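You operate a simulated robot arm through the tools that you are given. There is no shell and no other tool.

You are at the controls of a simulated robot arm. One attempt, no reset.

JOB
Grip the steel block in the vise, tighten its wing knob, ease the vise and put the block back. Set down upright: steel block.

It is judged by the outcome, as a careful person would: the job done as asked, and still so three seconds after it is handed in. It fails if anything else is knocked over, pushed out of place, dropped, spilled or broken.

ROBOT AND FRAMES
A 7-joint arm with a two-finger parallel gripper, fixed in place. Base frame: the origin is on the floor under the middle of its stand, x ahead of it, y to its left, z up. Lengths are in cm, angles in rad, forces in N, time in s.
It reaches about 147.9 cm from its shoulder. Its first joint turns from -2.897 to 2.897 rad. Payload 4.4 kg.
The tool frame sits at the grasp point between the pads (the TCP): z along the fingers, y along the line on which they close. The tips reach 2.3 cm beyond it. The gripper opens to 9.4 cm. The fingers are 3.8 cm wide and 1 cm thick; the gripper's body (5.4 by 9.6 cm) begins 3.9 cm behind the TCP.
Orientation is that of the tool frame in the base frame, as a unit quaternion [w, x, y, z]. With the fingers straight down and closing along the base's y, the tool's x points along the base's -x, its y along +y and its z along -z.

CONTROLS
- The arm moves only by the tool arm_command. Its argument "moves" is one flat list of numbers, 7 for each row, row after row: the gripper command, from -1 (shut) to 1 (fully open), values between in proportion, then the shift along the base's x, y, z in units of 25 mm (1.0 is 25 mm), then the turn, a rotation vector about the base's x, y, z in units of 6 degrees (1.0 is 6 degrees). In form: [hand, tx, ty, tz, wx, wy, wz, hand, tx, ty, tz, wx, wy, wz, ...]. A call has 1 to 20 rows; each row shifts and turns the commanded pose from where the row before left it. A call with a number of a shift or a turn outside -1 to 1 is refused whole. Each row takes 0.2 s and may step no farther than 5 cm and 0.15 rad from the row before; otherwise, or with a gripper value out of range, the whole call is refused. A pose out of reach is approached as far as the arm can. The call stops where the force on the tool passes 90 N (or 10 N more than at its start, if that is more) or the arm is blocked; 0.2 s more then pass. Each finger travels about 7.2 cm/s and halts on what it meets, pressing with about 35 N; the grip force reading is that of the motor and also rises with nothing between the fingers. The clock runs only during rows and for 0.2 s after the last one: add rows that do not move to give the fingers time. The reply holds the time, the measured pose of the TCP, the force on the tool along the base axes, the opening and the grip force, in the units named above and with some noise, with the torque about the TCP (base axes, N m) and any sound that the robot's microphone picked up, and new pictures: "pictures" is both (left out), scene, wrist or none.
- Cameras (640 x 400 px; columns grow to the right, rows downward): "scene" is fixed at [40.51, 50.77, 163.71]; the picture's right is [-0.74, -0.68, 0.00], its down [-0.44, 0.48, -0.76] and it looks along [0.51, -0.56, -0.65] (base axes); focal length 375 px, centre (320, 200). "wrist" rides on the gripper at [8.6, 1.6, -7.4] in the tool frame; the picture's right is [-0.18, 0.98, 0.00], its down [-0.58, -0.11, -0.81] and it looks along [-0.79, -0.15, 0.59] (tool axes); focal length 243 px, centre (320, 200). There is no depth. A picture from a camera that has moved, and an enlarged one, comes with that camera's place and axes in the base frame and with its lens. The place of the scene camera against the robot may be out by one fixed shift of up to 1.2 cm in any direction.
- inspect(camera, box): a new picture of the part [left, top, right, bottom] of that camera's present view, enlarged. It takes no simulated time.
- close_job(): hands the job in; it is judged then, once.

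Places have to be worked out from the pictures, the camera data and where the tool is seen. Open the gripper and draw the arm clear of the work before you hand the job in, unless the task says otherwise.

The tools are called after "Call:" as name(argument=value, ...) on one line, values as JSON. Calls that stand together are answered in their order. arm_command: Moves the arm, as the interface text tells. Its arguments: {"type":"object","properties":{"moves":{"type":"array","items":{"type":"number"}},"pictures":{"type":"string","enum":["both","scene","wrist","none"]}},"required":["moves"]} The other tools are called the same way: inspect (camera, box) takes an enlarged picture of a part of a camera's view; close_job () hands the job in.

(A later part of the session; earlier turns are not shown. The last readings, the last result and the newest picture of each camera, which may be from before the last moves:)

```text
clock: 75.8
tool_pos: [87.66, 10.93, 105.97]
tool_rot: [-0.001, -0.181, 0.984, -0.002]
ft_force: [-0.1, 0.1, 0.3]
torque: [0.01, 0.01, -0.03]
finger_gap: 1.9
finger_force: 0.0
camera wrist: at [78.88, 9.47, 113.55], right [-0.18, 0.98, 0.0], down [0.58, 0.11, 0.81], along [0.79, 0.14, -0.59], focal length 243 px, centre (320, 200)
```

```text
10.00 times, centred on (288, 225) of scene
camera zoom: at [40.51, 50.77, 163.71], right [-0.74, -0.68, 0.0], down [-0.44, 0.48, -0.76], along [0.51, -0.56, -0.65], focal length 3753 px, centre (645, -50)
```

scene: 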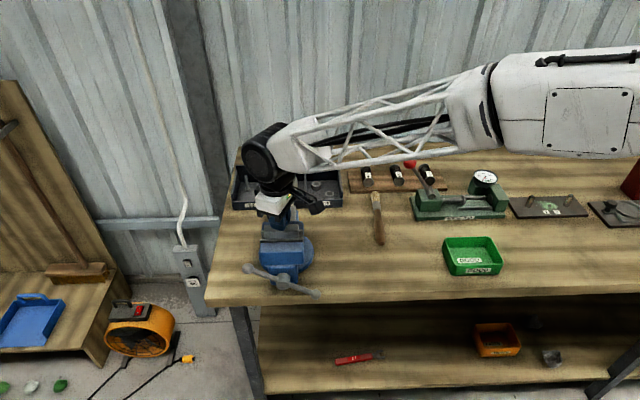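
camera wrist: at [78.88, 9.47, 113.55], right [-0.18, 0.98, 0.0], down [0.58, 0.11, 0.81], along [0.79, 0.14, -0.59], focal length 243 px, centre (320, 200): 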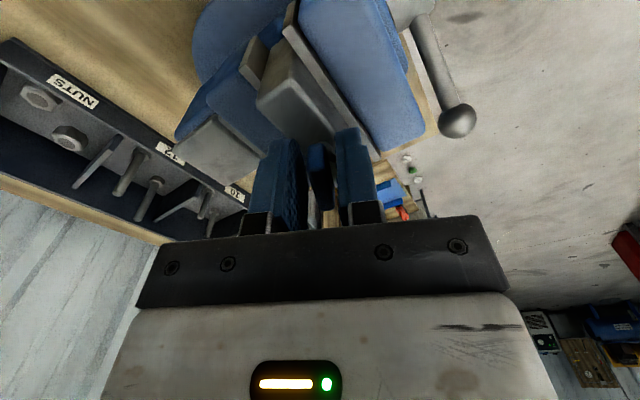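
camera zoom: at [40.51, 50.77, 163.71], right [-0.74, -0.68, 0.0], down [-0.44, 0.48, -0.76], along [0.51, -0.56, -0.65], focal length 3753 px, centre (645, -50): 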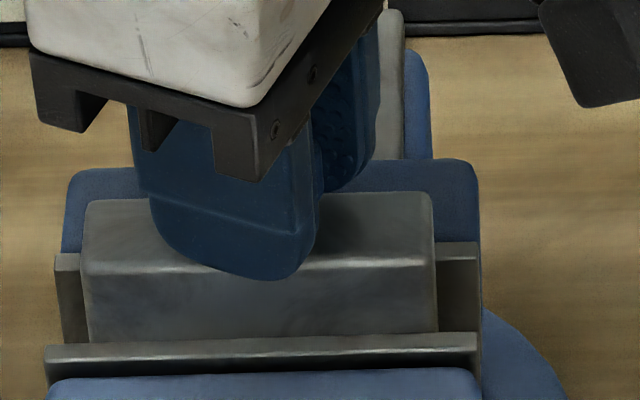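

The wing kept its turned position and sits between the pads. I grip again and turn clockwise another 24°, reading the forces.

Call:
arm_command(moves=[-1, 0, 0, 0, 0, 0, 0, -1, 0, 0, 0, 0, 0, 0, -1, 0, 0, 0, 0, 0, 0, -1, 0, 0, 0, 0, 0, -1, -1, 0, 0, 0, 0, 0, -1, -1, 0, 0, 0, 0, 0, -1, -1, 0, 0, 0, 0, 0, -1, -1, 0, 0, 0, 0, 0, 0], pictures="wrist")

```text
clock: 77.6
tool_pos: [87.79, 11.15, 106.0]
tool_rot: [-0.001, 0.028, 1.0, -0.002]
ft_force: [-25.8, 34.0, -1.2]
torque: [0.28, 0.22, 0.08]
finger_gap: 0.83
finger_force: 34.5
camera wrist: at [79.01, 13.28, 113.56], right [0.24, 0.97, 0.0], down [0.58, -0.14, 0.8], along [0.78, -0.19, -0.59], focal length 243 px, centre (320, 200)
```

wrist: 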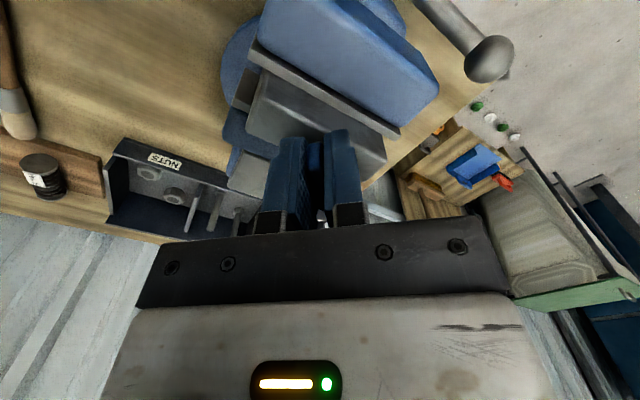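

The knob keeps turning (48° so far) with hardly any torque, and a side force has built up again. I shift along the force to relieve it and re-read.

Call:
arm_command(moves=[-1, -0.045, 0.06, 0, 0, 0, 0, -1, 0, 0, 0, 0, 0, 0], pictures="none")

```text
clock: 78.2
tool_pos: [87.61, 11.11, 106.02]
tool_rot: [-0.001, 0.028, 1.0, -0.002]
ft_force: [20.9, 27.4, -11.6]
torque: [0.17, -0.54, 0.07]
finger_gap: 0.86
finger_force: 35.3
```

The stiffness differs by direction. I correct x back by half and go a bit further in y.

Call:
arm_command(moves=[-1, 0.019, 0.06, 0, 0, 0, 0, -1, 0, 0, 0, 0, 0, 0], pictures="none")

```text
clock: 78.8
tool_pos: [87.65, 11.05, 106.08]
tool_rot: [-0.001, 0.028, 1.0, -0.001]
ft_force: [22.3, -1.7, -10.0]
torque: [0.05, -0.42, 0.02]
finger_gap: 0.88
finger_force: 35.3
```

The y force is gone and +22 N remains along x. I move with it another 1 mm.

Call:
arm_command(moves=[-1, 0.035, 0, 0, 0, 0, 0, -1, 0, 0, 0, 0, 0, 0], pictures="none")

```text
clock: 79.4
tool_pos: [87.59, 11.12, 105.92]
tool_rot: [-0.002, 0.028, 1.0, -0.001]
ft_force: [-10.6, -29.1, -0.6]
torque: [-0.11, 0.56, -0.07]
finger_gap: 0.86
finger_force: 35.5
```

The readings keep shifting, so I hold still for a moment to see whether they settle.

Call:
arm_command(moves=[-1, 0, 0, 0, 0, 0, 0, -1, 0, 0, 0, 0, 0, 0, -1, 0, 0, 0, 0, 0, 0], pictures="none")

Call:
arm_command(moves=[-1, 0, 0, 0, 0, 0, 0, -1, 0, 0, 0, 0, 0, 0, -1, 0, 0, 0, 0, 0, 0], pictures="none")

```text
clock: 80.2
tool_pos: [87.62, 11.06, 106.0]
tool_rot: [-0.001, 0.029, 1.0, -0.002]
ft_force: [-19.9, -47.8, 0.7]
torque: [-0.14, 0.98, -0.16]
finger_gap: 0.86
finger_force: 35.0
```

```text
clock: 81.0
tool_pos: [87.67, 11.31, 106.05]
tool_rot: [-0.001, 0.028, 1.0, -0.002]
ft_force: [-13.6, -52.6, -0.1]
torque: [-0.25, 1.15, -0.13]
finger_gap: 0.87
finger_force: 34.9
```

The arm's controller builds force slowly against a position error, so early readings mislead. I set the pose between the two trials and let it settle for a second.

Call:
arm_command(moves=[-1, -0.016, -0.048, 0, 0, 0, 0, -1, 0, 0, 0, 0, 0, 0, -1, 0, 0, 0, 0, 0, 0, -1, 0, 0, 0, 0, 0, 0, -1, 0, 0, 0, 0, 0, 0], pictures="none")

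Call:
arm_command(moves=[-1, 0, 0, 0, 0, 0, 0, -1, 0, 0, 0, 0, 0, 0, -1, 0, 0, 0, 0, 0, 0], pictures="both")

Call:
inspect(camera="scene", box=[255, 200, 320, 260])

```text
clock: 82.2
tool_pos: [87.7, 11.14, 106.05]
tool_rot: [-0.001, 0.028, 1.0, -0.002]
ft_force: [1.5, -10.7, -0.5]
torque: [-0.08, 0.43, -0.01]
finger_gap: 0.86
finger_force: 34.9
```

```text
clock: 83.0
tool_pos: [87.67, 11.11, 106.02]
tool_rot: [-0.001, 0.028, 1.0, -0.002]
ft_force: [5.8, 1.6, 0.3]
torque: [-0.01, -0.04, -0.02]
finger_gap: 0.85
finger_force: 35.1
camera wrist: at [79.02, 13.33, 113.59], right [0.24, 0.97, 0.0], down [0.58, -0.14, 0.81], along [0.78, -0.19, -0.59], focal length 243 px, centre (320, 200)
```

scene: 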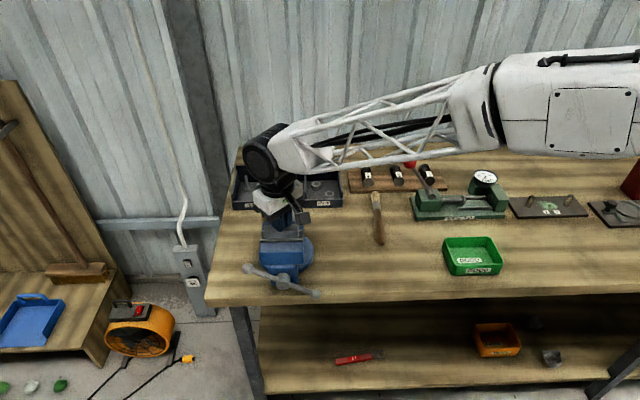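
wrist: 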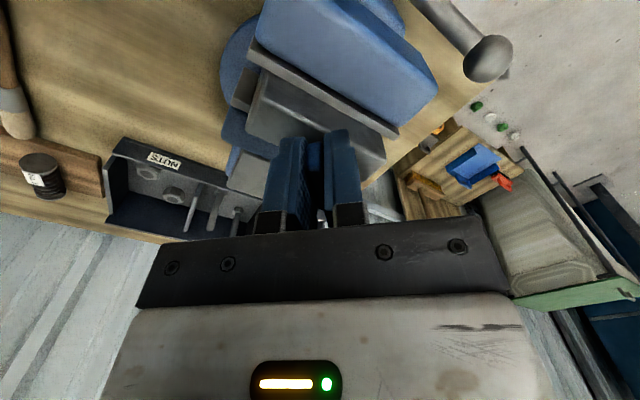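

```text
6.67 times, centred on (288, 230) of scene
camera zoom: at [40.51, 50.77, 163.71], right [-0.74, -0.68, 0.0], down [-0.44, 0.48, -0.76], along [0.51, -0.56, -0.65], focal length 2502 px, centre (537, 0)
```

zoom: 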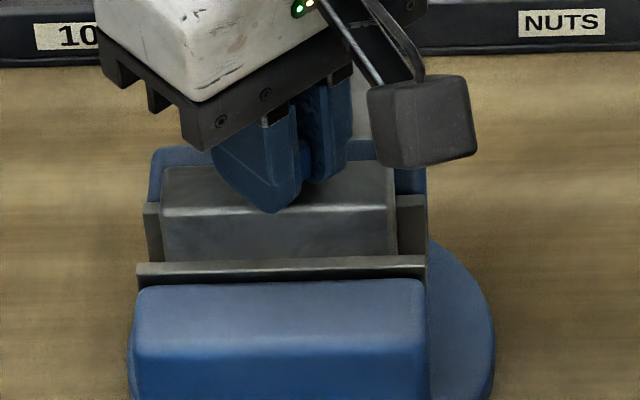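

The stress is relieved and the data now agree: the knob axis is about 2 mm along the wing from my grip. I open, shift onto the axis, grip again and turn 30° more.

Call:
arm_command(moves=[-0.6, 0, 0, 0, 0, 0, 0, -0.6, 0, 0, 0, 0, 0, 0, -0.6, 0.074, -0.006, 0, 0, 0, 0, -0.6, 0, 0, 0, 0, 0, 0, -1, 0, 0, 0, 0, 0, 0, -1, 0, 0, 0, 0, 0, 0, -1, 0, 0, 0, 0, 0, 0, -1, 0, 0, 0, 0, 0, 0, -1, 0, 0, 0, 0, 0, 0], pictures="none")

Call:
arm_command(moves=[-1, 0, 0, 0, 0, 0, -1, -1, 0, 0, 0, 0, 0, -1, -1, 0, 0, 0, 0, 0, -1, -1, 0, 0, 0, 0, 0, -1, -1, 0, 0, 0, 0, 0, -1, -1, 0, 0, 0, 0, 0, 0, -1, 0, 0, 0, 0, 0, 0], pictures="both")

```text
clock: 85.0
tool_pos: [87.8, 10.99, 106.07]
tool_rot: [0.0, 0.027, 1.0, -0.002]
ft_force: [1.2, 7.8, 0.0]
torque: [0.06, -0.24, 0.01]
finger_gap: 0.87
finger_force: 34.4
```

```text
clock: 86.6
tool_pos: [87.89, 11.03, 106.0]
tool_rot: [-0.001, 0.285, 0.958, -0.001]
ft_force: [-1.4, 49.9, 2.4]
torque: [0.29, -0.07, 0.07]
finger_gap: 0.85
finger_force: 35.1
camera wrist: at [81.38, 17.31, 113.59], right [0.69, 0.72, 0.0], down [0.43, -0.41, 0.81], along [0.58, -0.56, -0.59], focal length 243 px, centre (320, 200)
```

scene: 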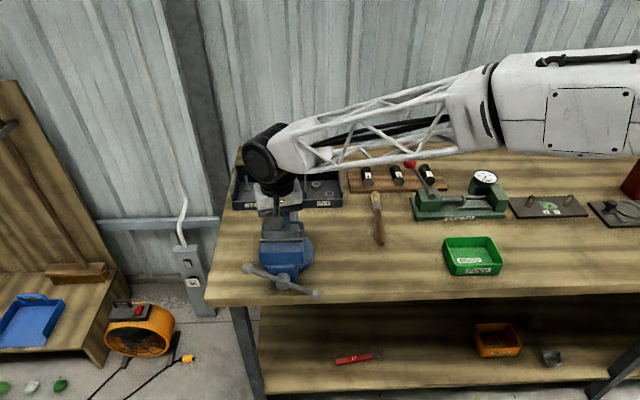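
wrist: 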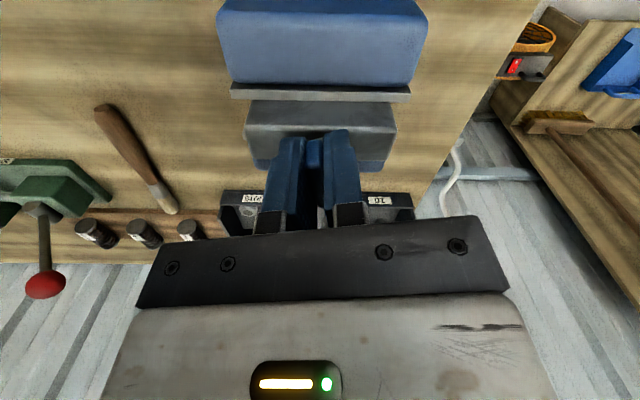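

The knob is at 78° now and still light; the remaining side force is along +y. I relieve it and let it settle.

Call:
arm_command(moves=[-1, 0.008, 0.06, 0, 0, 0, 0, -1, 0, 0, 0, 0, 0, 0, -1, 0, 0, 0, 0, 0, 0, -1, 0, 0, 0, 0, 0, 0, -1, 0, 0, 0, 0, 0, 0, -1, 0, 0, 0, 0, 0, 0], pictures="none")

Call:
arm_command(moves=[-1, 0, 0, 0, 0, 0, 0, -1, 0, 0, 0, 0, 0, 0, -1, 0, 0, 0, 0, 0, 0], pictures="none")

```text
clock: 88.0
tool_pos: [87.75, 11.05, 106.02]
tool_rot: [-0.002, 0.285, 0.958, -0.001]
ft_force: [-7.6, 15.4, 10.4]
torque: [-0.1, -0.34, 0.0]
finger_gap: 0.91
finger_force: 35.4
```

```text
clock: 88.8
tool_pos: [87.88, 11.29, 106.03]
tool_rot: [-0.002, 0.285, 0.958, -0.002]
ft_force: [-7.1, 6.8, 12.1]
torque: [-0.11, -0.31, 0.0]
finger_gap: 0.86
finger_force: 35.3
```

It has settled. I open, shift about 3 mm along the wing onto the axis, grip again and turn another 36°.

Call:
arm_command(moves=[-0.6, 0, 0, 0, 0, 0, 0, -0.6, 0, 0, 0, 0, 0, 0, -0.6, 0.112, -0.056, 0, 0, 0, 0, -0.6, 0, 0, 0, 0, 0, 0, -1, 0, 0, 0, 0, 0, 0, -1, 0, 0, 0, 0, 0, 0, -1, 0, 0, 0, 0, 0, 0, -1, 0, 0, 0, 0, 0, 0, -1, 0, 0, 0, 0, 0, 0], pictures="wrist")

Call:
arm_command(moves=[-1, 0, 0, 0, 0, 0, -1, -1, 0, 0, 0, 0, 0, -1, -1, 0, 0, 0, 0, 0, -1, -1, 0, 0, 0, 0, 0, -1, -1, 0, 0, 0, 0, 0, -1, -1, 0, 0, 0, 0, 0, -1, -1, 0, 0, 0, 0, 0, 0], pictures="both")

```text
clock: 90.8
tool_pos: [88.16, 10.99, 106.11]
tool_rot: [-0.002, 0.285, 0.958, -0.001]
ft_force: [-21.3, -28.5, 3.4]
torque: [0.08, 0.5, 0.07]
finger_gap: 0.87
finger_force: 35.3
camera wrist: at [81.65, 17.18, 113.59], right [0.69, 0.72, 0.0], down [0.43, -0.41, 0.81], along [0.58, -0.56, -0.59], focal length 243 px, centre (320, 200)
```

wrist: 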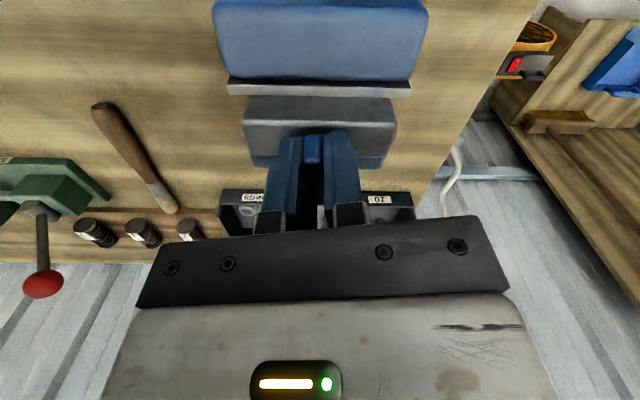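

```text
clock: 92.4
tool_pos: [88.01, 10.97, 106.04]
tool_rot: [-0.002, 0.568, 0.823, 0.0]
ft_force: [-53.7, -39.9, 2.1]
torque: [-0.83, 0.14, 0.15]
finger_gap: 0.85
finger_force: 34.7
camera wrist: at [86.42, 19.7, 113.6], right [0.98, 0.18, 0.0], down [0.11, -0.58, 0.81], along [0.14, -0.79, -0.59], focal length 243 px, centre (320, 200)
```

scene: 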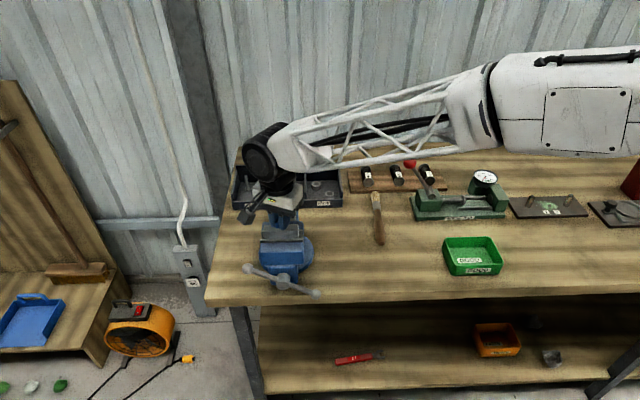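
wrist: 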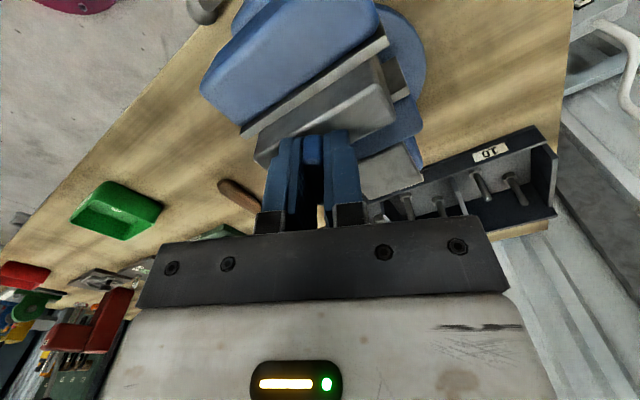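

Turned 114° so far. Instead of fighting small offsets with a tight grip, I open the fingers to leave a little play (about 1.25 cm on the 0.85 cm wing), recentre, and turn the wing as with a loose spanner.

Call:
arm_command(moves=[-0.734, 0, 0, 0, 0, 0, 0, -0.734, 0, 0, 0, 0, 0, 0, -0.734, -0.108, -0.002, 0, 0, 0, 0, -0.734, 0, 0, 0, 0, 0, 0, -0.734, 0, 0, 0, 0, 0, 0], pictures="wrist")

Call:
inspect(camera="wrist", box=[260, 100, 380, 210])

Call:
inspect(camera="scene", box=[255, 200, 320, 260])

```text
clock: 93.6
tool_pos: [87.96, 10.91, 106.14]
tool_rot: [-0.002, 0.568, 0.823, -0.001]
ft_force: [-0.4, 0.5, 0.4]
torque: [0.01, 0.01, -0.02]
finger_gap: 1.22
finger_force: 0.0
camera wrist: at [86.23, 19.73, 113.59], right [0.98, 0.18, 0.0], down [0.11, -0.58, 0.81], along [0.14, -0.79, -0.59], focal length 243 px, centre (320, 200)
```

wrist: 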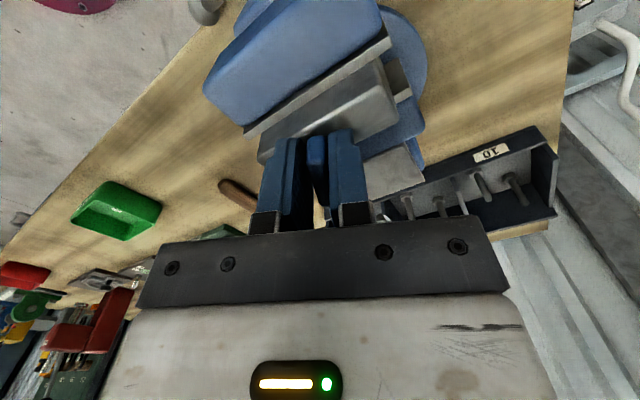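

```text
3.64 times, centred on (320, 155) of wrist
camera zoom: at [86.23, 19.73, 113.59], right [0.98, 0.18, 0.0], down [0.11, -0.58, 0.81], along [0.14, -0.79, -0.59], focal length 882 px, centre (320, 364)
```

zoom: 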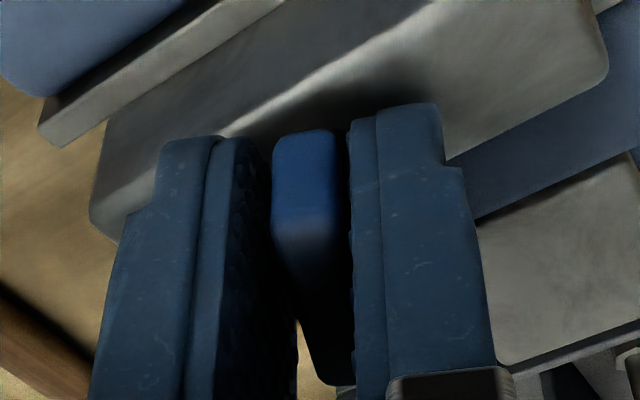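

```text
6.67 times, centred on (288, 230) of scene
camera zoom: at [40.51, 50.77, 163.71], right [-0.74, -0.68, 0.0], down [-0.44, 0.48, -0.76], along [0.51, -0.56, -0.65], focal length 2502 px, centre (537, 0)
```

zoom: 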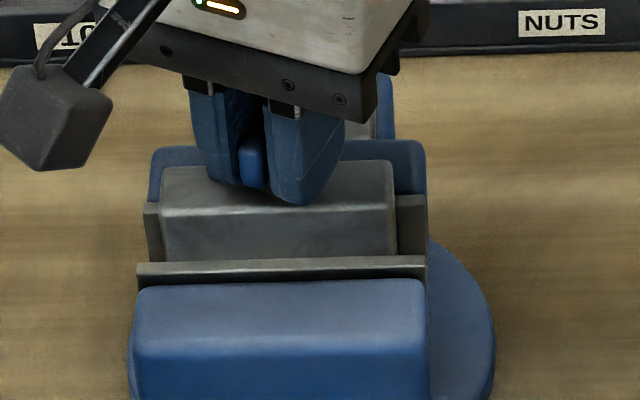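

The wing sits nicely between the pads with play on both sides and zero side force. I keep turning clockwise 48° and watch the torque about z.

Call:
arm_command(moves=[-0.734, 0, 0, 0, 0, 0, -1, -0.734, 0, 0, 0, 0, 0, -1, -0.734, 0, 0, 0, 0, 0, -1, -0.734, 0, 0, 0, 0, 0, -1, -0.734, 0, 0, 0, 0, 0, -1, -0.734, 0, 0, 0, 0, 0, -1, -0.734, 0, 0, 0, 0, 0, -1, -0.734, 0, 0, 0, 0, 0, -1, -0.734, 0, 0, 0, 0, 0, 0], pictures="both")

Call:
inspect(camera="wrist", box=[260, 100, 380, 210])

Call:
inspect(camera="scene", box=[255, 200, 320, 260])

```text
clock: 95.6
tool_pos: [87.89, 10.95, 106.15]
tool_rot: [-0.002, 0.854, 0.52, 0.0]
ft_force: [18.1, -3.6, 0.1]
torque: [0.15, -0.3, 0.94]
finger_gap: 2.86
finger_force: 34.6
camera wrist: at [93.2, 18.04, 113.61], right [0.79, -0.61, 0.0], down [-0.36, -0.47, 0.81], along [-0.5, -0.63, -0.59], focal length 243 px, centre (320, 200)
```

scene: 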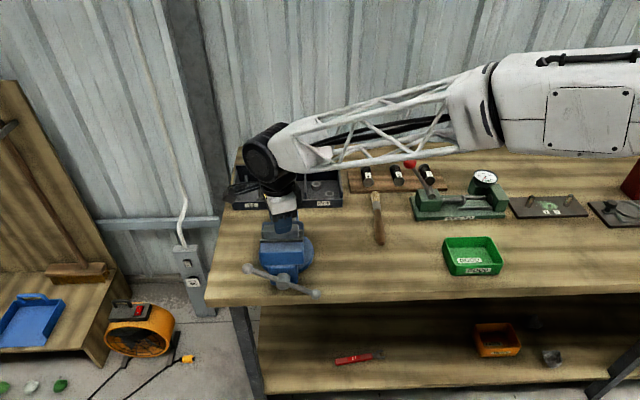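
wrist: 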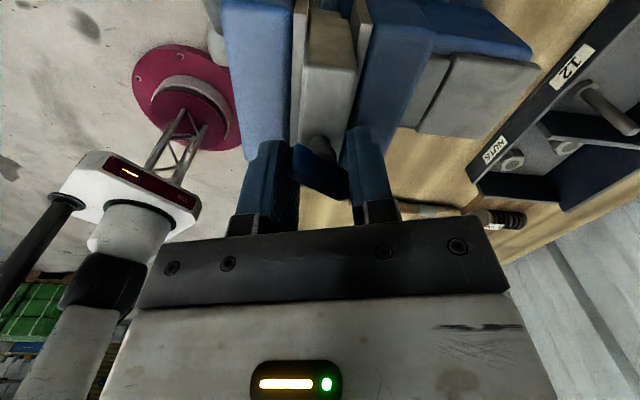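

```text
3.64 times, centred on (320, 155) of wrist
camera zoom: at [93.2, 18.04, 113.61], right [0.79, -0.61, 0.0], down [-0.36, -0.47, 0.81], along [-0.5, -0.63, -0.59], focal length 882 px, centre (320, 364)
```

zoom: 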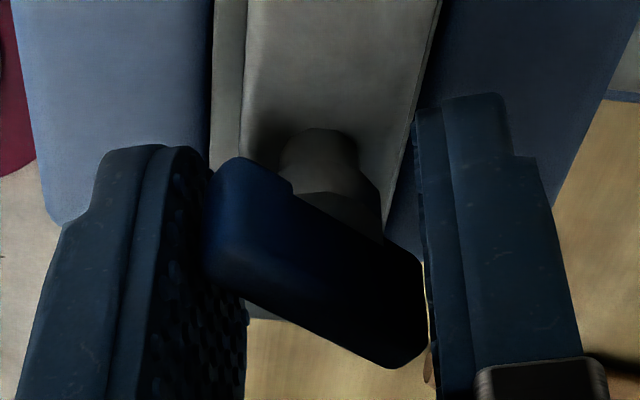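

```text
6.67 times, centred on (288, 230) of scene
camera zoom: at [40.51, 50.77, 163.71], right [-0.74, -0.68, 0.0], down [-0.44, 0.48, -0.76], along [0.51, -0.56, -0.65], focal length 2502 px, centre (537, 0)
```

zoom: 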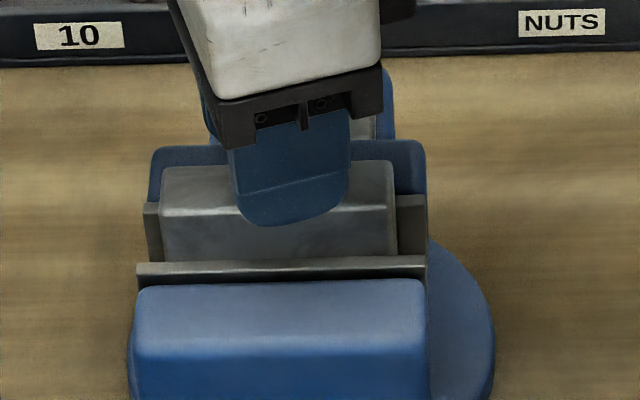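

Now there is real resistance: 0.94 N·m, and the wing pried the fingers apart while staying at about 130°, so the knob has come up tight. I turn the tool back to line up with the wing, grip it squarely and test the tightness.

Call:
arm_command(moves=[-0.734, 0, 0, 0, 0, 0, 1, -0.734, 0, 0, 0, 0, 0, 1, -0.734, 0, 0, 0, 0, 0, 1, -0.734, 0, 0, 0, 0, 0, 1, -0.734, 0, 0, 0, 0, 0, 0.8, -0.734, 0, 0, 0, 0, 0, 0, -0.734, 0, 0, 0, 0, 0, 0], pictures="wrist")

Call:
inspect(camera="wrist", box=[260, 100, 380, 210])

```text
clock: 97.2
tool_pos: [87.97, 11.11, 106.11]
tool_rot: [-0.001, 0.697, 0.717, -0.001]
ft_force: [44.8, -18.7, -0.7]
torque: [0.18, -0.31, 1.01]
finger_gap: 1.55
finger_force: 34.9
camera wrist: at [89.19, 19.81, 113.62], right [0.99, -0.16, 0.0], down [-0.09, -0.59, 0.81], along [-0.13, -0.8, -0.59], focal length 243 px, centre (320, 200)
```

wrist: 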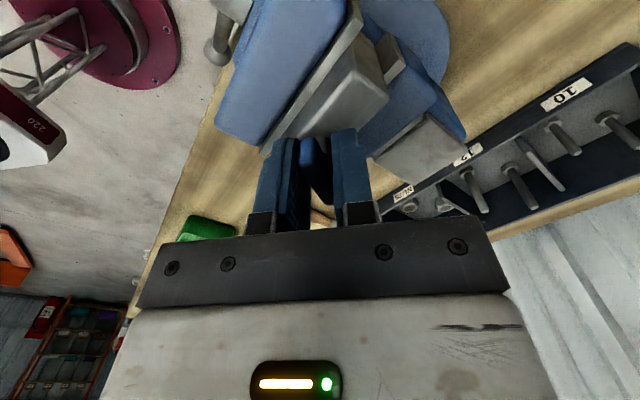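

```text
3.64 times, centred on (320, 155) of wrist
camera zoom: at [89.19, 19.81, 113.62], right [0.99, -0.16, 0.0], down [-0.09, -0.59, 0.81], along [-0.13, -0.8, -0.59], focal length 882 px, centre (320, 364)
```

zoom: 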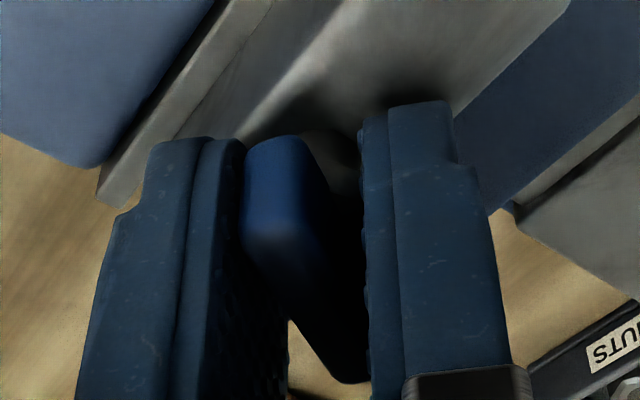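

The wing sits about 12° short of the tool, at roughly 120° of turn, holding against about 1 N·m. I turn back another 12°, then grip squarely.

Call:
arm_command(moves=[-0.734, 0, 0, 0, 0, 0, 1, -0.734, 0, 0, 0, 0, 0, 1, -0.734, 0, 0, 0, 0, 0, 0, -0.734, 0, 0, 0, 0, 0, 0], pictures="wrist")

Call:
inspect(camera="wrist", box=[260, 100, 380, 210])

```text
clock: 98.2
tool_pos: [87.88, 11.12, 106.08]
tool_rot: [-0.002, 0.619, 0.785, -0.001]
ft_force: [-0.3, 0.0, -0.4]
torque: [-0.01, 0.0, -0.01]
finger_gap: 1.27
finger_force: 0.0
camera wrist: at [87.3, 19.94, 113.6], right [1.0, 0.05, 0.0], down [0.03, -0.59, 0.81], along [0.04, -0.8, -0.59], focal length 243 px, centre (320, 200)
```

wrist: 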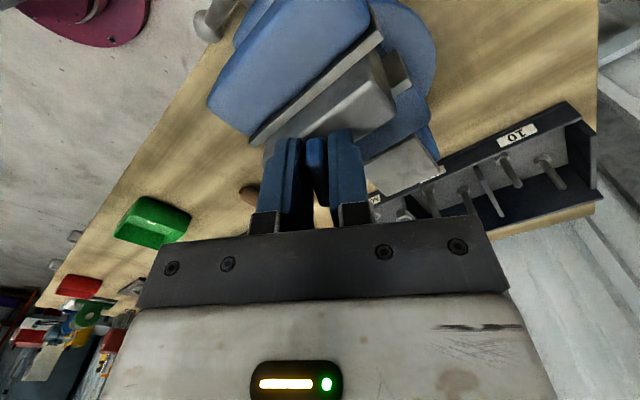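

```text
3.64 times, centred on (320, 155) of wrist
camera zoom: at [87.3, 19.94, 113.6], right [1.0, 0.05, 0.0], down [0.03, -0.59, 0.81], along [0.04, -0.8, -0.59], focal length 882 px, centre (320, 364)
```

zoom: 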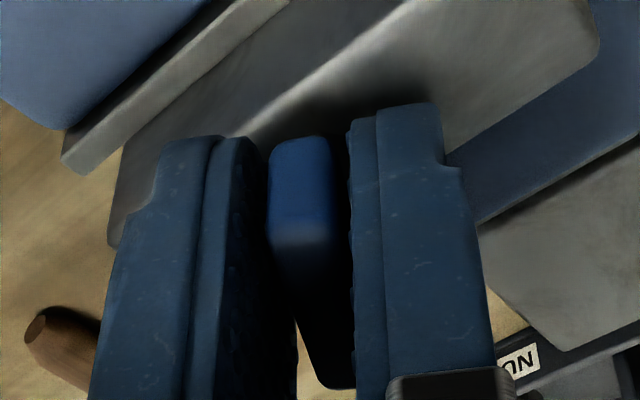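

Now the wing is free and aligned at about 120°. I grip it firmly and press clockwise by 6° to confirm it is tight.

Call:
arm_command(moves=[-1, 0, 0, 0, 0, 0, 0, -1, 0, 0, 0, 0, 0, 0, -1, 0, 0, 0, 0, 0, 0, -1, 0, 0, 0, 0, 0, -0.5, -1, 0, 0, 0, 0, 0, -0.5, -1, 0, 0, 0, 0, 0, 0], pictures="none")

Call:
arm_command(moves=[-1, 0, 0, 0, 0, 0, -0.5, -1, 0, 0, 0, 0, 0, -0.5, -1, 0, 0, 0, 0, 0, 0], pictures="wrist")

Call:
inspect(camera="wrist", box=[260, 100, 380, 210])

```text
clock: 99.6
tool_pos: [87.91, 11.17, 106.22]
tool_rot: [-0.001, 0.659, 0.752, 0.0]
ft_force: [27.5, 4.1, -0.1]
torque: [0.35, -0.18, 1.18]
finger_gap: 1.19
finger_force: 35.3
```

```text
clock: 100.4
tool_pos: [87.89, 11.15, 106.02]
tool_rot: [-0.002, 0.697, 0.717, -0.001]
ft_force: [26.8, 19.6, 0.3]
torque: [0.83, -0.34, 1.2]
finger_gap: 1.52
finger_force: 35.3
camera wrist: at [89.18, 19.87, 113.6], right [0.99, -0.16, 0.0], down [-0.09, -0.59, 0.81], along [-0.13, -0.79, -0.59], focal length 243 px, centre (320, 200)
```

wrist: 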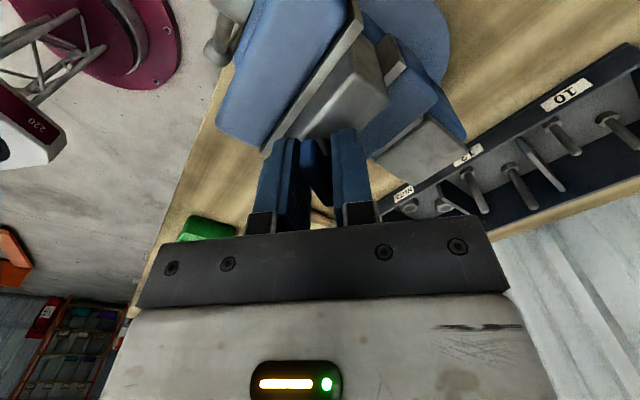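

```text
3.64 times, centred on (320, 155) of wrist
camera zoom: at [89.18, 19.87, 113.6], right [0.99, -0.16, 0.0], down [-0.09, -0.59, 0.81], along [-0.13, -0.79, -0.59], focal length 882 px, centre (320, 364)
```

zoom: 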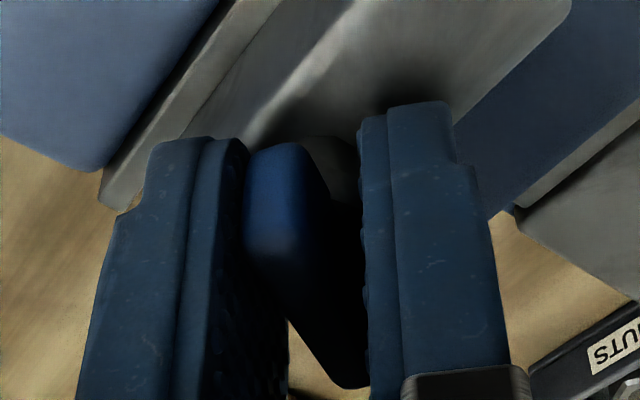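

The wing stays put at about 120° against 1.2 N·m, so the knob is tight. I open the fingers without turning them back, so as not to loosen it, and rise straight up.

Call:
arm_command(moves=[0, 0, 0, 0, 0, 0, 0, 0.2, 0, 0, 0, 0, 0, 0, 0.2, 0, 0, 0, 0, 0, 0, 0.2, 0, 0, 0.4, 0, 0, 0, 0.2, 0, 0, 0.8, 0, 0, 0, 0.2, 0, 0, 1, 0, 0, 0, 0.2, 0, 0, 1, 0, 0, 0, 0.2, 0, 0, 0, 0, 0, 0], pictures="both")

Call:
inspect(camera="scene", box=[250, 200, 320, 260])

Call:
inspect(camera="wrist", box=[220, 0, 440, 160])

```text
clock: 102.2
tool_pos: [87.86, 11.01, 114.18]
tool_rot: [-0.002, 0.697, 0.717, 0.0]
ft_force: [-0.4, -0.2, 0.3]
torque: [0.04, -0.01, -0.03]
finger_gap: 5.64
finger_force: 0.1
camera wrist: at [89.15, 19.77, 121.72], right [0.99, -0.16, 0.0], down [-0.09, -0.59, 0.81], along [-0.13, -0.8, -0.59], focal length 243 px, centre (320, 200)
```

scene: 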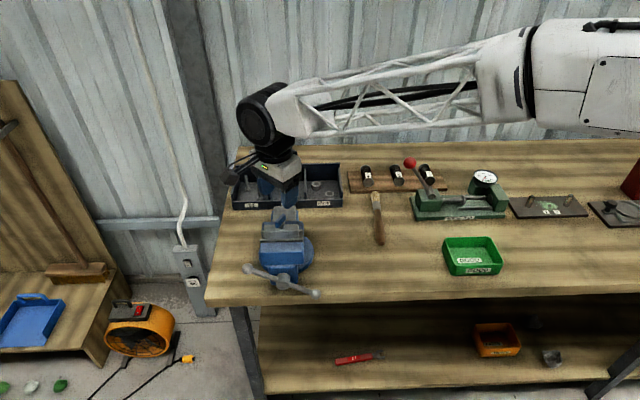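
wrist: 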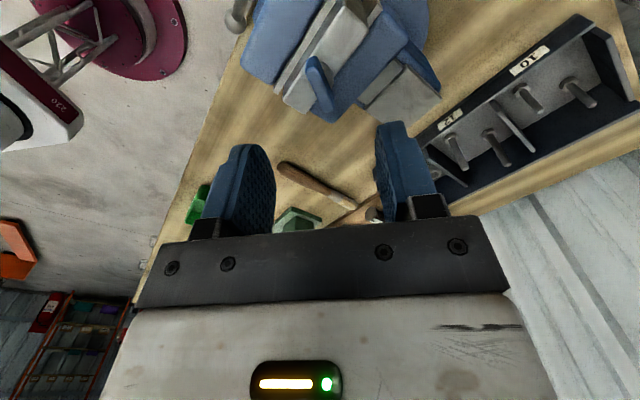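

```text
6.67 times, centred on (285, 230) of scene
camera zoom: at [40.51, 50.77, 163.71], right [-0.74, -0.68, 0.0], down [-0.44, 0.48, -0.76], along [0.51, -0.56, -0.65], focal length 2502 px, centre (553, 0)
```

zoom: 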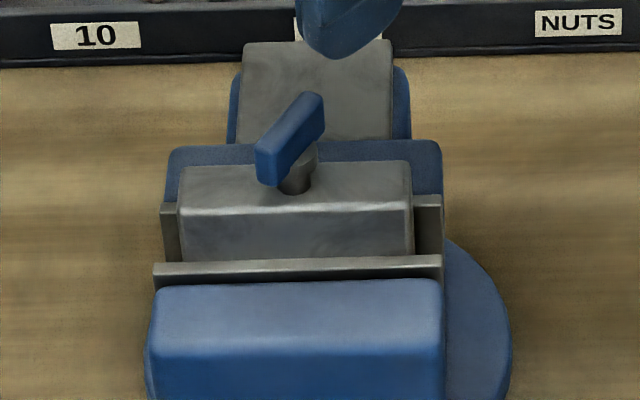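

```text
2.50 times, centred on (330, 80) of wrist
camera zoom: at [89.15, 19.77, 121.72], right [0.99, -0.16, 0.0], down [-0.09, -0.59, 0.81], along [-0.13, -0.8, -0.59], focal length 606 px, centre (295, 500)
```

zoom: 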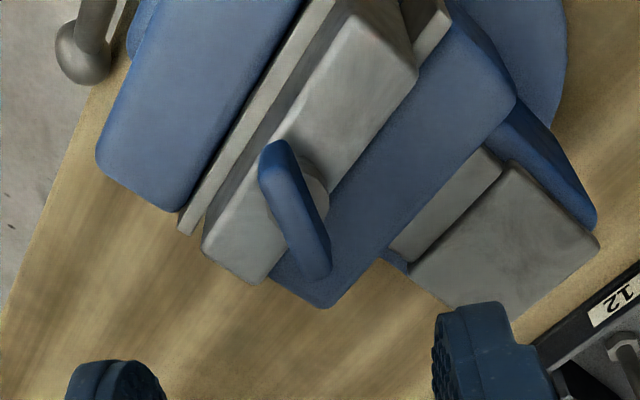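

The wing is now at about 120° and the block is still firmly clamped and upright. To ease the vise I bring the tool back to the handle pose: turn to yaw +45° while backing off to the front.

Call:
arm_command(moves=[0, -0.26, 0.26, 0, 0, 0, 1, 0, -0.26, 0.26, 0, 0, 0, 1, 0, -0.26, 0.26, 0, 0, 0, 1, 0, -0.26, 0.26, 0, 0, 0, 1, 0, -0.26, 0.26, 0, 0, 0, 1, 0, -0.26, 0.26, 0, 0, 0, 1, 0, -0.26, 0.26, 0, 0, 0, 1, 0, -0.26, 0.26, 0, 0, 0, 1, 0, -0.26, 0.26, 0, 0, 0, 1, 0, -0.26, 0.26, 0, 0, 0, 1, 0, -0.26, 0.26, 0, 0, 0, 1, 0, -0.26, 0.26, 0, 0, 0, 1, -0.5, -0.26, 0.26, 0, 0, 0, 1, -1, -0.26, 0.26, 0, 0, 0, 1, -1, -0.26, 0.26, 0, 0, 0, 1, -1, -0.26, 0.26, 0, 0, 0, 1, -1, -0.26, 0.26, 0, 0, 0, 1, -1, -0.26, 0.26, 0, 0, 0, 1, -1, -0.26, 0.26, 0, 0, 0, 1, -1, -0.26, 0.26, 0, 0, 0, 1], pictures="none")

Call:
arm_command(moves=[-1, 0, 0, 0, 0, 0, 0.8, -1, 0, 0, 0, 0, 0, 0.7, -1, 0, 0, 0, 0, 0, 0.7, -1, 0, 0, 0, 0, 0, 0], pictures="none")

```text
clock: 106.4
tool_pos: [74.91, 24.2, 114.1]
tool_rot: [0.0, -0.273, 0.962, -0.001]
ft_force: [-0.2, 0.2, -0.4]
torque: [0.02, -0.01, 0.01]
finger_gap: 0.0
finger_force: 35.1
```

```text
clock: 107.4
tool_pos: [74.86, 24.11, 114.12]
tool_rot: [0.001, -0.382, 0.924, -0.001]
ft_force: [0.7, 0.1, 0.4]
torque: [-0.03, -0.01, -0.01]
finger_gap: 0.0
finger_force: 34.7
```

At yaw +45° in free space. I tilt the tool to horizontal again and lower to just above the raised +u arm of the bar, still well in front of it.

Call:
arm_command(moves=[-1, 0, 0, 0, -0.8159, -0.8159, 0, -1, 0, 0, 0, -0.8159, -0.8159, 0, -1, 0, 0, 0, -0.8159, -0.8159, 0, -1, 0, 0, 0, -0.8159, -0.8159, 0, -1, 0, 0, 0, -0.8159, -0.8159, 0, -1, 0, 0, 0, -0.8159, -0.8159, 0, -1, 0, 0, 0, -0.8159, -0.8159, 0, -1, 0, 0, 0, -0.8159, -0.8159, 0, -1, 0, 0, 0, -0.8159, -0.8159, 0, -1, 0, 0, 0, -0.8159, -0.8159, 0, -1, 0, 0, 0, -0.8159, -0.8159, 0, -1, 0, 0, 0, -0.8159, -0.8159, 0, -1, 0, 0, 0, -0.8159, -0.8159, 0, -1, 0.0655, 0.0655, -0.91, 0, 0, 0, -1, 0.0655, 0.0655, -0.91, 0, 0, 0, -1, 0.0655, 0.0655, -0.91, 0, 0, 0, -1, 0.0655, 0.0655, -0.91, 0, 0, 0, -1, 0.0655, 0.0655, -0.91, 0, 0, 0, -1, 0.0655, 0.0655, -0.91, 0, 0, 0, -1, 0.0655, 0.0655, -0.91, 0, 0, 0], pictures="both")

Call:
inspect(camera="scene", box=[220, 200, 340, 320])

Call:
inspect(camera="wrist", box=[200, 0, 440, 240])

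```text
clock: 111.6
tool_pos: [75.97, 25.24, 98.25]
tool_rot: [-0.272, 0.268, -0.652, 0.655]
ft_force: [0.0, -0.4, 0.6]
torque: [0.03, 0.0, -0.03]
finger_gap: 0.0
finger_force: 35.1
camera wrist: at [64.4, 24.53, 96.59], right [0.14, 0.13, -0.98], down [-0.16, 0.98, 0.11], along [0.98, 0.14, 0.15], focal length 243 px, centre (320, 200)
```

scene: 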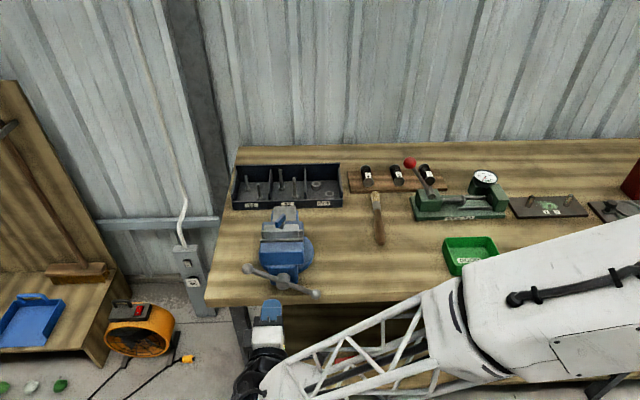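
wrist: 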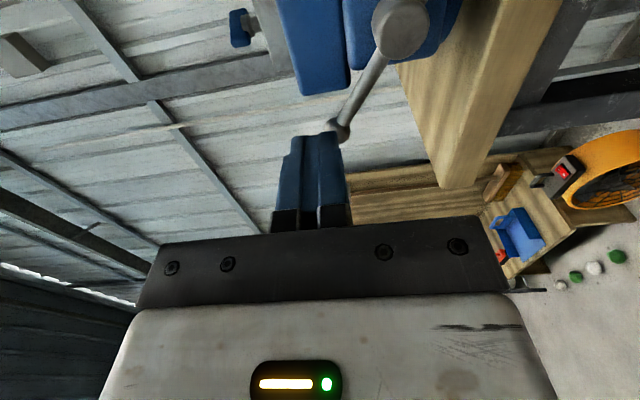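

```text
3.33 times, centred on (280, 260) of scene
camera zoom: at [40.51, 50.77, 163.71], right [-0.74, -0.68, 0.0], down [-0.44, 0.48, -0.76], along [0.51, -0.56, -0.65], focal length 1251 px, centre (453, 0)
```

zoom: 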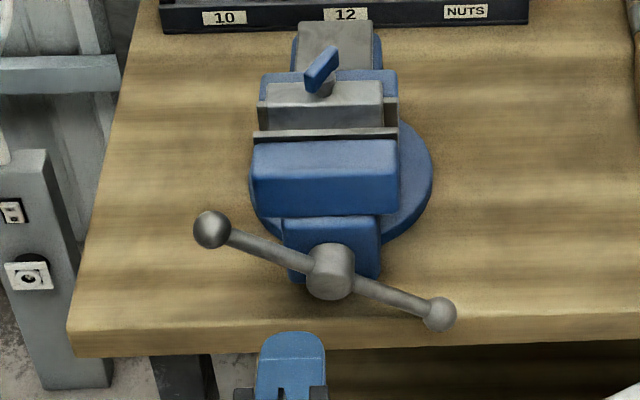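

```text
1.67 times, centred on (320, 120) of wrist
camera zoom: at [64.4, 24.53, 96.59], right [0.14, 0.13, -0.98], down [-0.16, 0.98, 0.11], along [0.98, 0.14, 0.15], focal length 404 px, centre (320, 333)
```

zoom: 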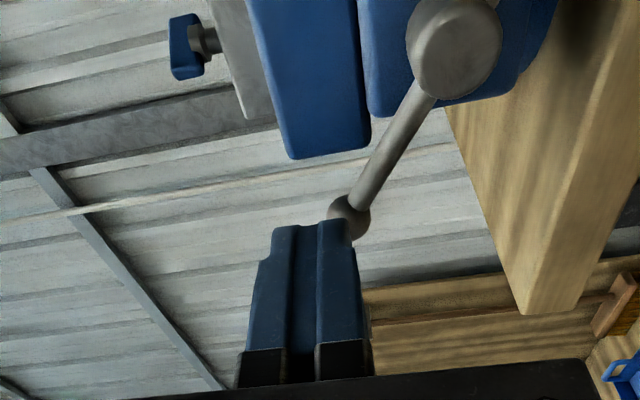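

The peg is above the bar and clear of the ball. I insert it along the bench direction to the same depth as before.

Call:
arm_command(moves=[-1, 0.7, -0.7, 0, 0, 0, 0, -1, 0.7, -0.7, 0, 0, 0, 0, -1, 0.7, -0.7, 0, 0, 0, 0, -1, 0.45, -0.45, 0, 0, 0, 0, -1, 0.2, -0.2, 0, 0, 0, 0, -1, 0, 0, 0, 0, 0, 0], pictures="both")

Call:
inspect(camera="scene", box=[220, 200, 340, 320])

Call:
inspect(camera="wrist", box=[200, 0, 440, 240])

```text
clock: 113.0
tool_pos: [82.85, 18.42, 97.97]
tool_rot: [-0.272, 0.269, -0.653, 0.654]
ft_force: [-0.7, -0.3, 0.4]
torque: [0.02, -0.01, 0.01]
finger_gap: 0.01
finger_force: 34.9
camera wrist: at [71.29, 17.71, 96.48], right [0.14, 0.13, -0.98], down [-0.16, 0.98, 0.11], along [0.98, 0.14, 0.15], focal length 243 px, centre (320, 200)
```

scene: 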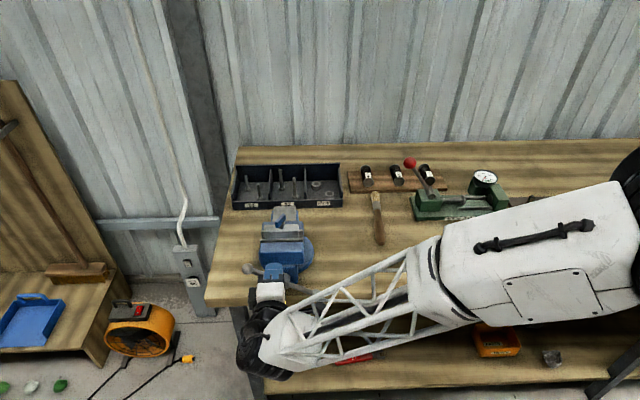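
wrist: 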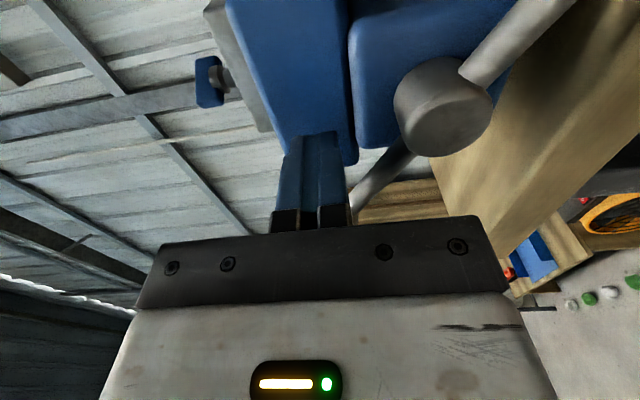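

```text
3.33 times, centred on (280, 260) of scene
camera zoom: at [40.51, 50.77, 163.71], right [-0.74, -0.68, 0.0], down [-0.44, 0.48, -0.76], along [0.51, -0.56, -0.65], focal length 1251 px, centre (453, 0)
```

zoom: 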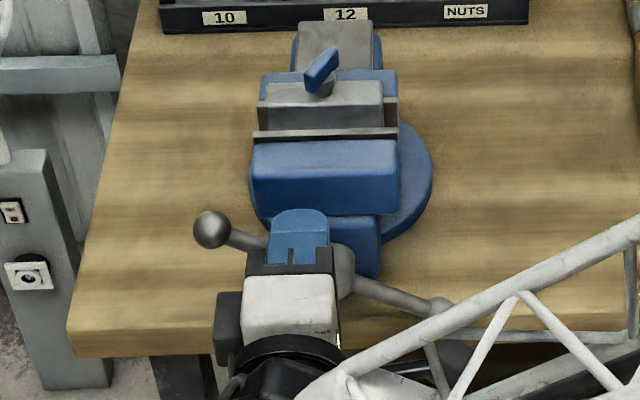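

```text
1.67 times, centred on (320, 120) of wrist
camera zoom: at [71.29, 17.71, 96.48], right [0.14, 0.13, -0.98], down [-0.16, 0.98, 0.11], along [0.98, 0.14, 0.15], focal length 404 px, centre (320, 333)
```

zoom: 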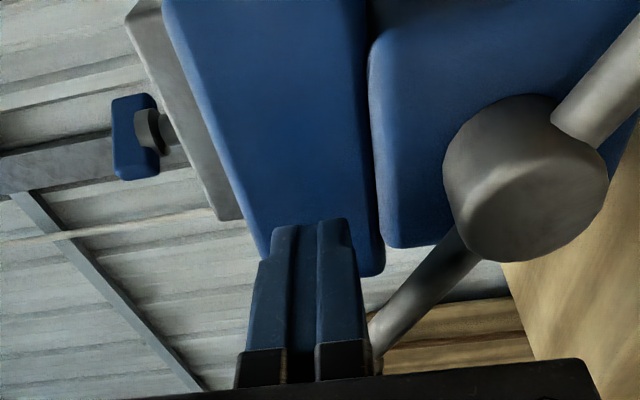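

The peg is in place above the +u arm. I push it down along the arc, the loosening direction, for 36°.

Call:
arm_command(moves=[-1, 0.152, 0.152, -0.0827, 0, 0, 0, -1, 0.1451, 0.1451, -0.1045, 0, 0, 0, -1, 0.1324, 0.1408, -0.1254, 0, 0, 0, -1, 0.1223, 0.1307, -0.145, 0, 0, 0, -1, 0.1109, 0.1193, -0.1628, 0, 0, 0, -1, 0.0983, 0.1067, -0.1789, 0, 0, 0, -1, 0, 0, 0, 0, 0, 0], pictures="scene")

Call:
inspect(camera="scene", box=[220, 200, 340, 320])

```text
clock: 114.6
tool_pos: [84.84, 20.37, 96.14]
tool_rot: [-0.272, 0.269, -0.652, 0.655]
ft_force: [0.7, -0.1, 0.2]
torque: [0.01, -0.01, 0.0]
finger_gap: 0.01
finger_force: 35.3
```

scene: 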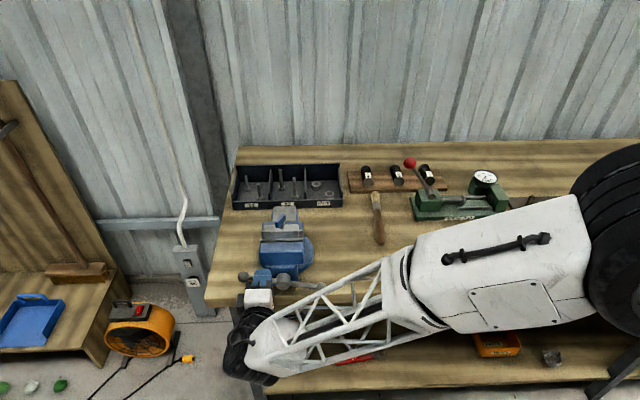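

```text
3.33 times, centred on (280, 260) of scene
camera zoom: at [40.51, 50.77, 163.71], right [-0.74, -0.68, 0.0], down [-0.44, 0.48, -0.76], along [0.51, -0.56, -0.65], focal length 1251 px, centre (453, 0)
```

zoom: 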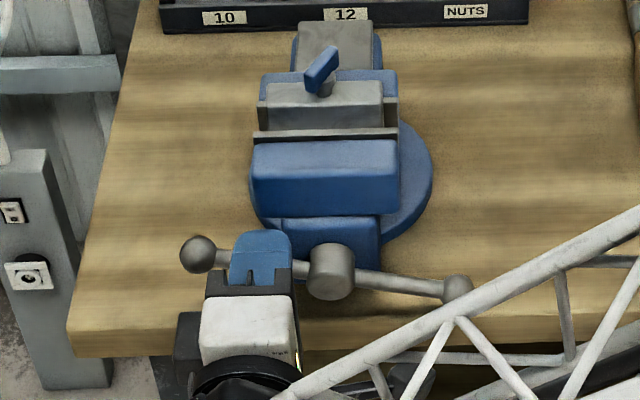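

It loosens easily; the bar has come down to about 12° with no force left. I carry on around the same circle in reverse, drawing back slightly as the screw backs out.

Call:
arm_command(moves=[-1, 0.155, 0.1702, -0.3984, 0, 0, 0, -1, 0.0929, 0.1081, -0.4374, 0, 0, 0, -1, 0.0265, 0.0417, -0.4574, 0, 0, 0, -1, -0.0417, -0.0265, -0.4574, 0, 0, 0, -1, -0.1081, -0.0929, -0.4374, 0, 0, 0, -1, -0.1702, -0.155, -0.3984, 0, 0, 0, -1, -0.2252, -0.21, -0.3417, 0, 0, 0, -1, -0.2707, -0.2555, -0.2704, 0, 0, 0, -1, 0, 0, 0, 0, 0, 0], pictures="scene")

Call:
inspect(camera="scene", box=[220, 200, 340, 320])

Call:
inspect(camera="scene", box=[255, 210, 320, 260])

```text
clock: 116.6
tool_pos: [83.43, 19.2, 87.94]
tool_rot: [-0.272, 0.268, -0.652, 0.655]
ft_force: [-0.1, 0.6, 0.2]
torque: [-0.01, 0.02, 0.01]
finger_gap: 0.02
finger_force: 35.1
```

scene: 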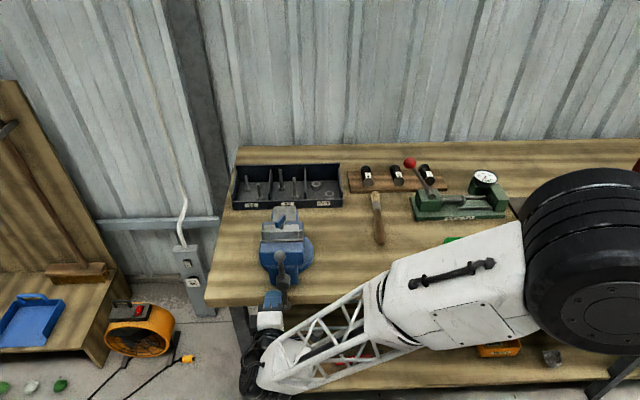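

```text
3.33 times, centred on (280, 260) of scene
camera zoom: at [40.51, 50.77, 163.71], right [-0.74, -0.68, 0.0], down [-0.44, 0.48, -0.76], along [0.51, -0.56, -0.65], focal length 1251 px, centre (453, 0)
```

zoom: 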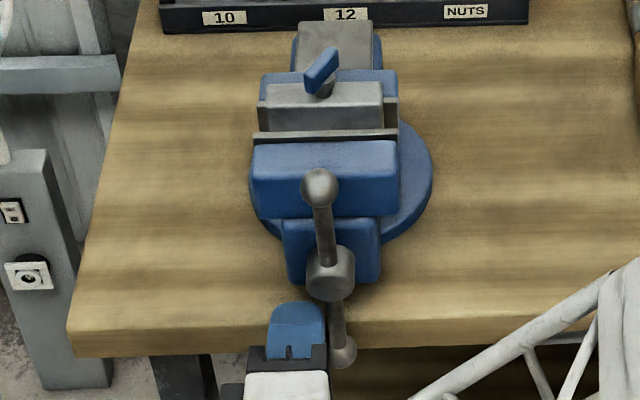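

```text
8.00 times, centred on (288, 235) of scene
camera zoom: at [40.51, 50.77, 163.71], right [-0.74, -0.68, 0.0], down [-0.44, 0.48, -0.76], along [0.51, -0.56, -0.65], focal length 3003 px, centre (580, -80)
```

zoom: 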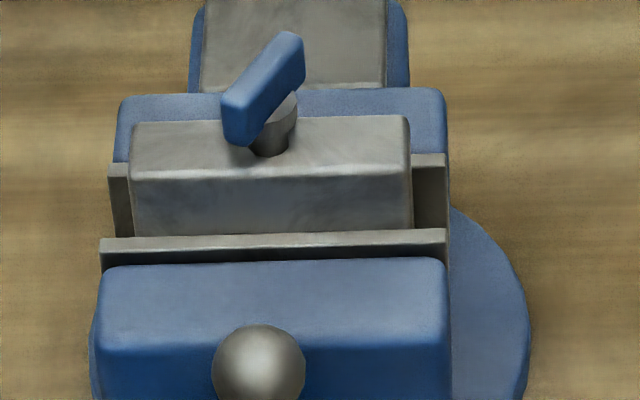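

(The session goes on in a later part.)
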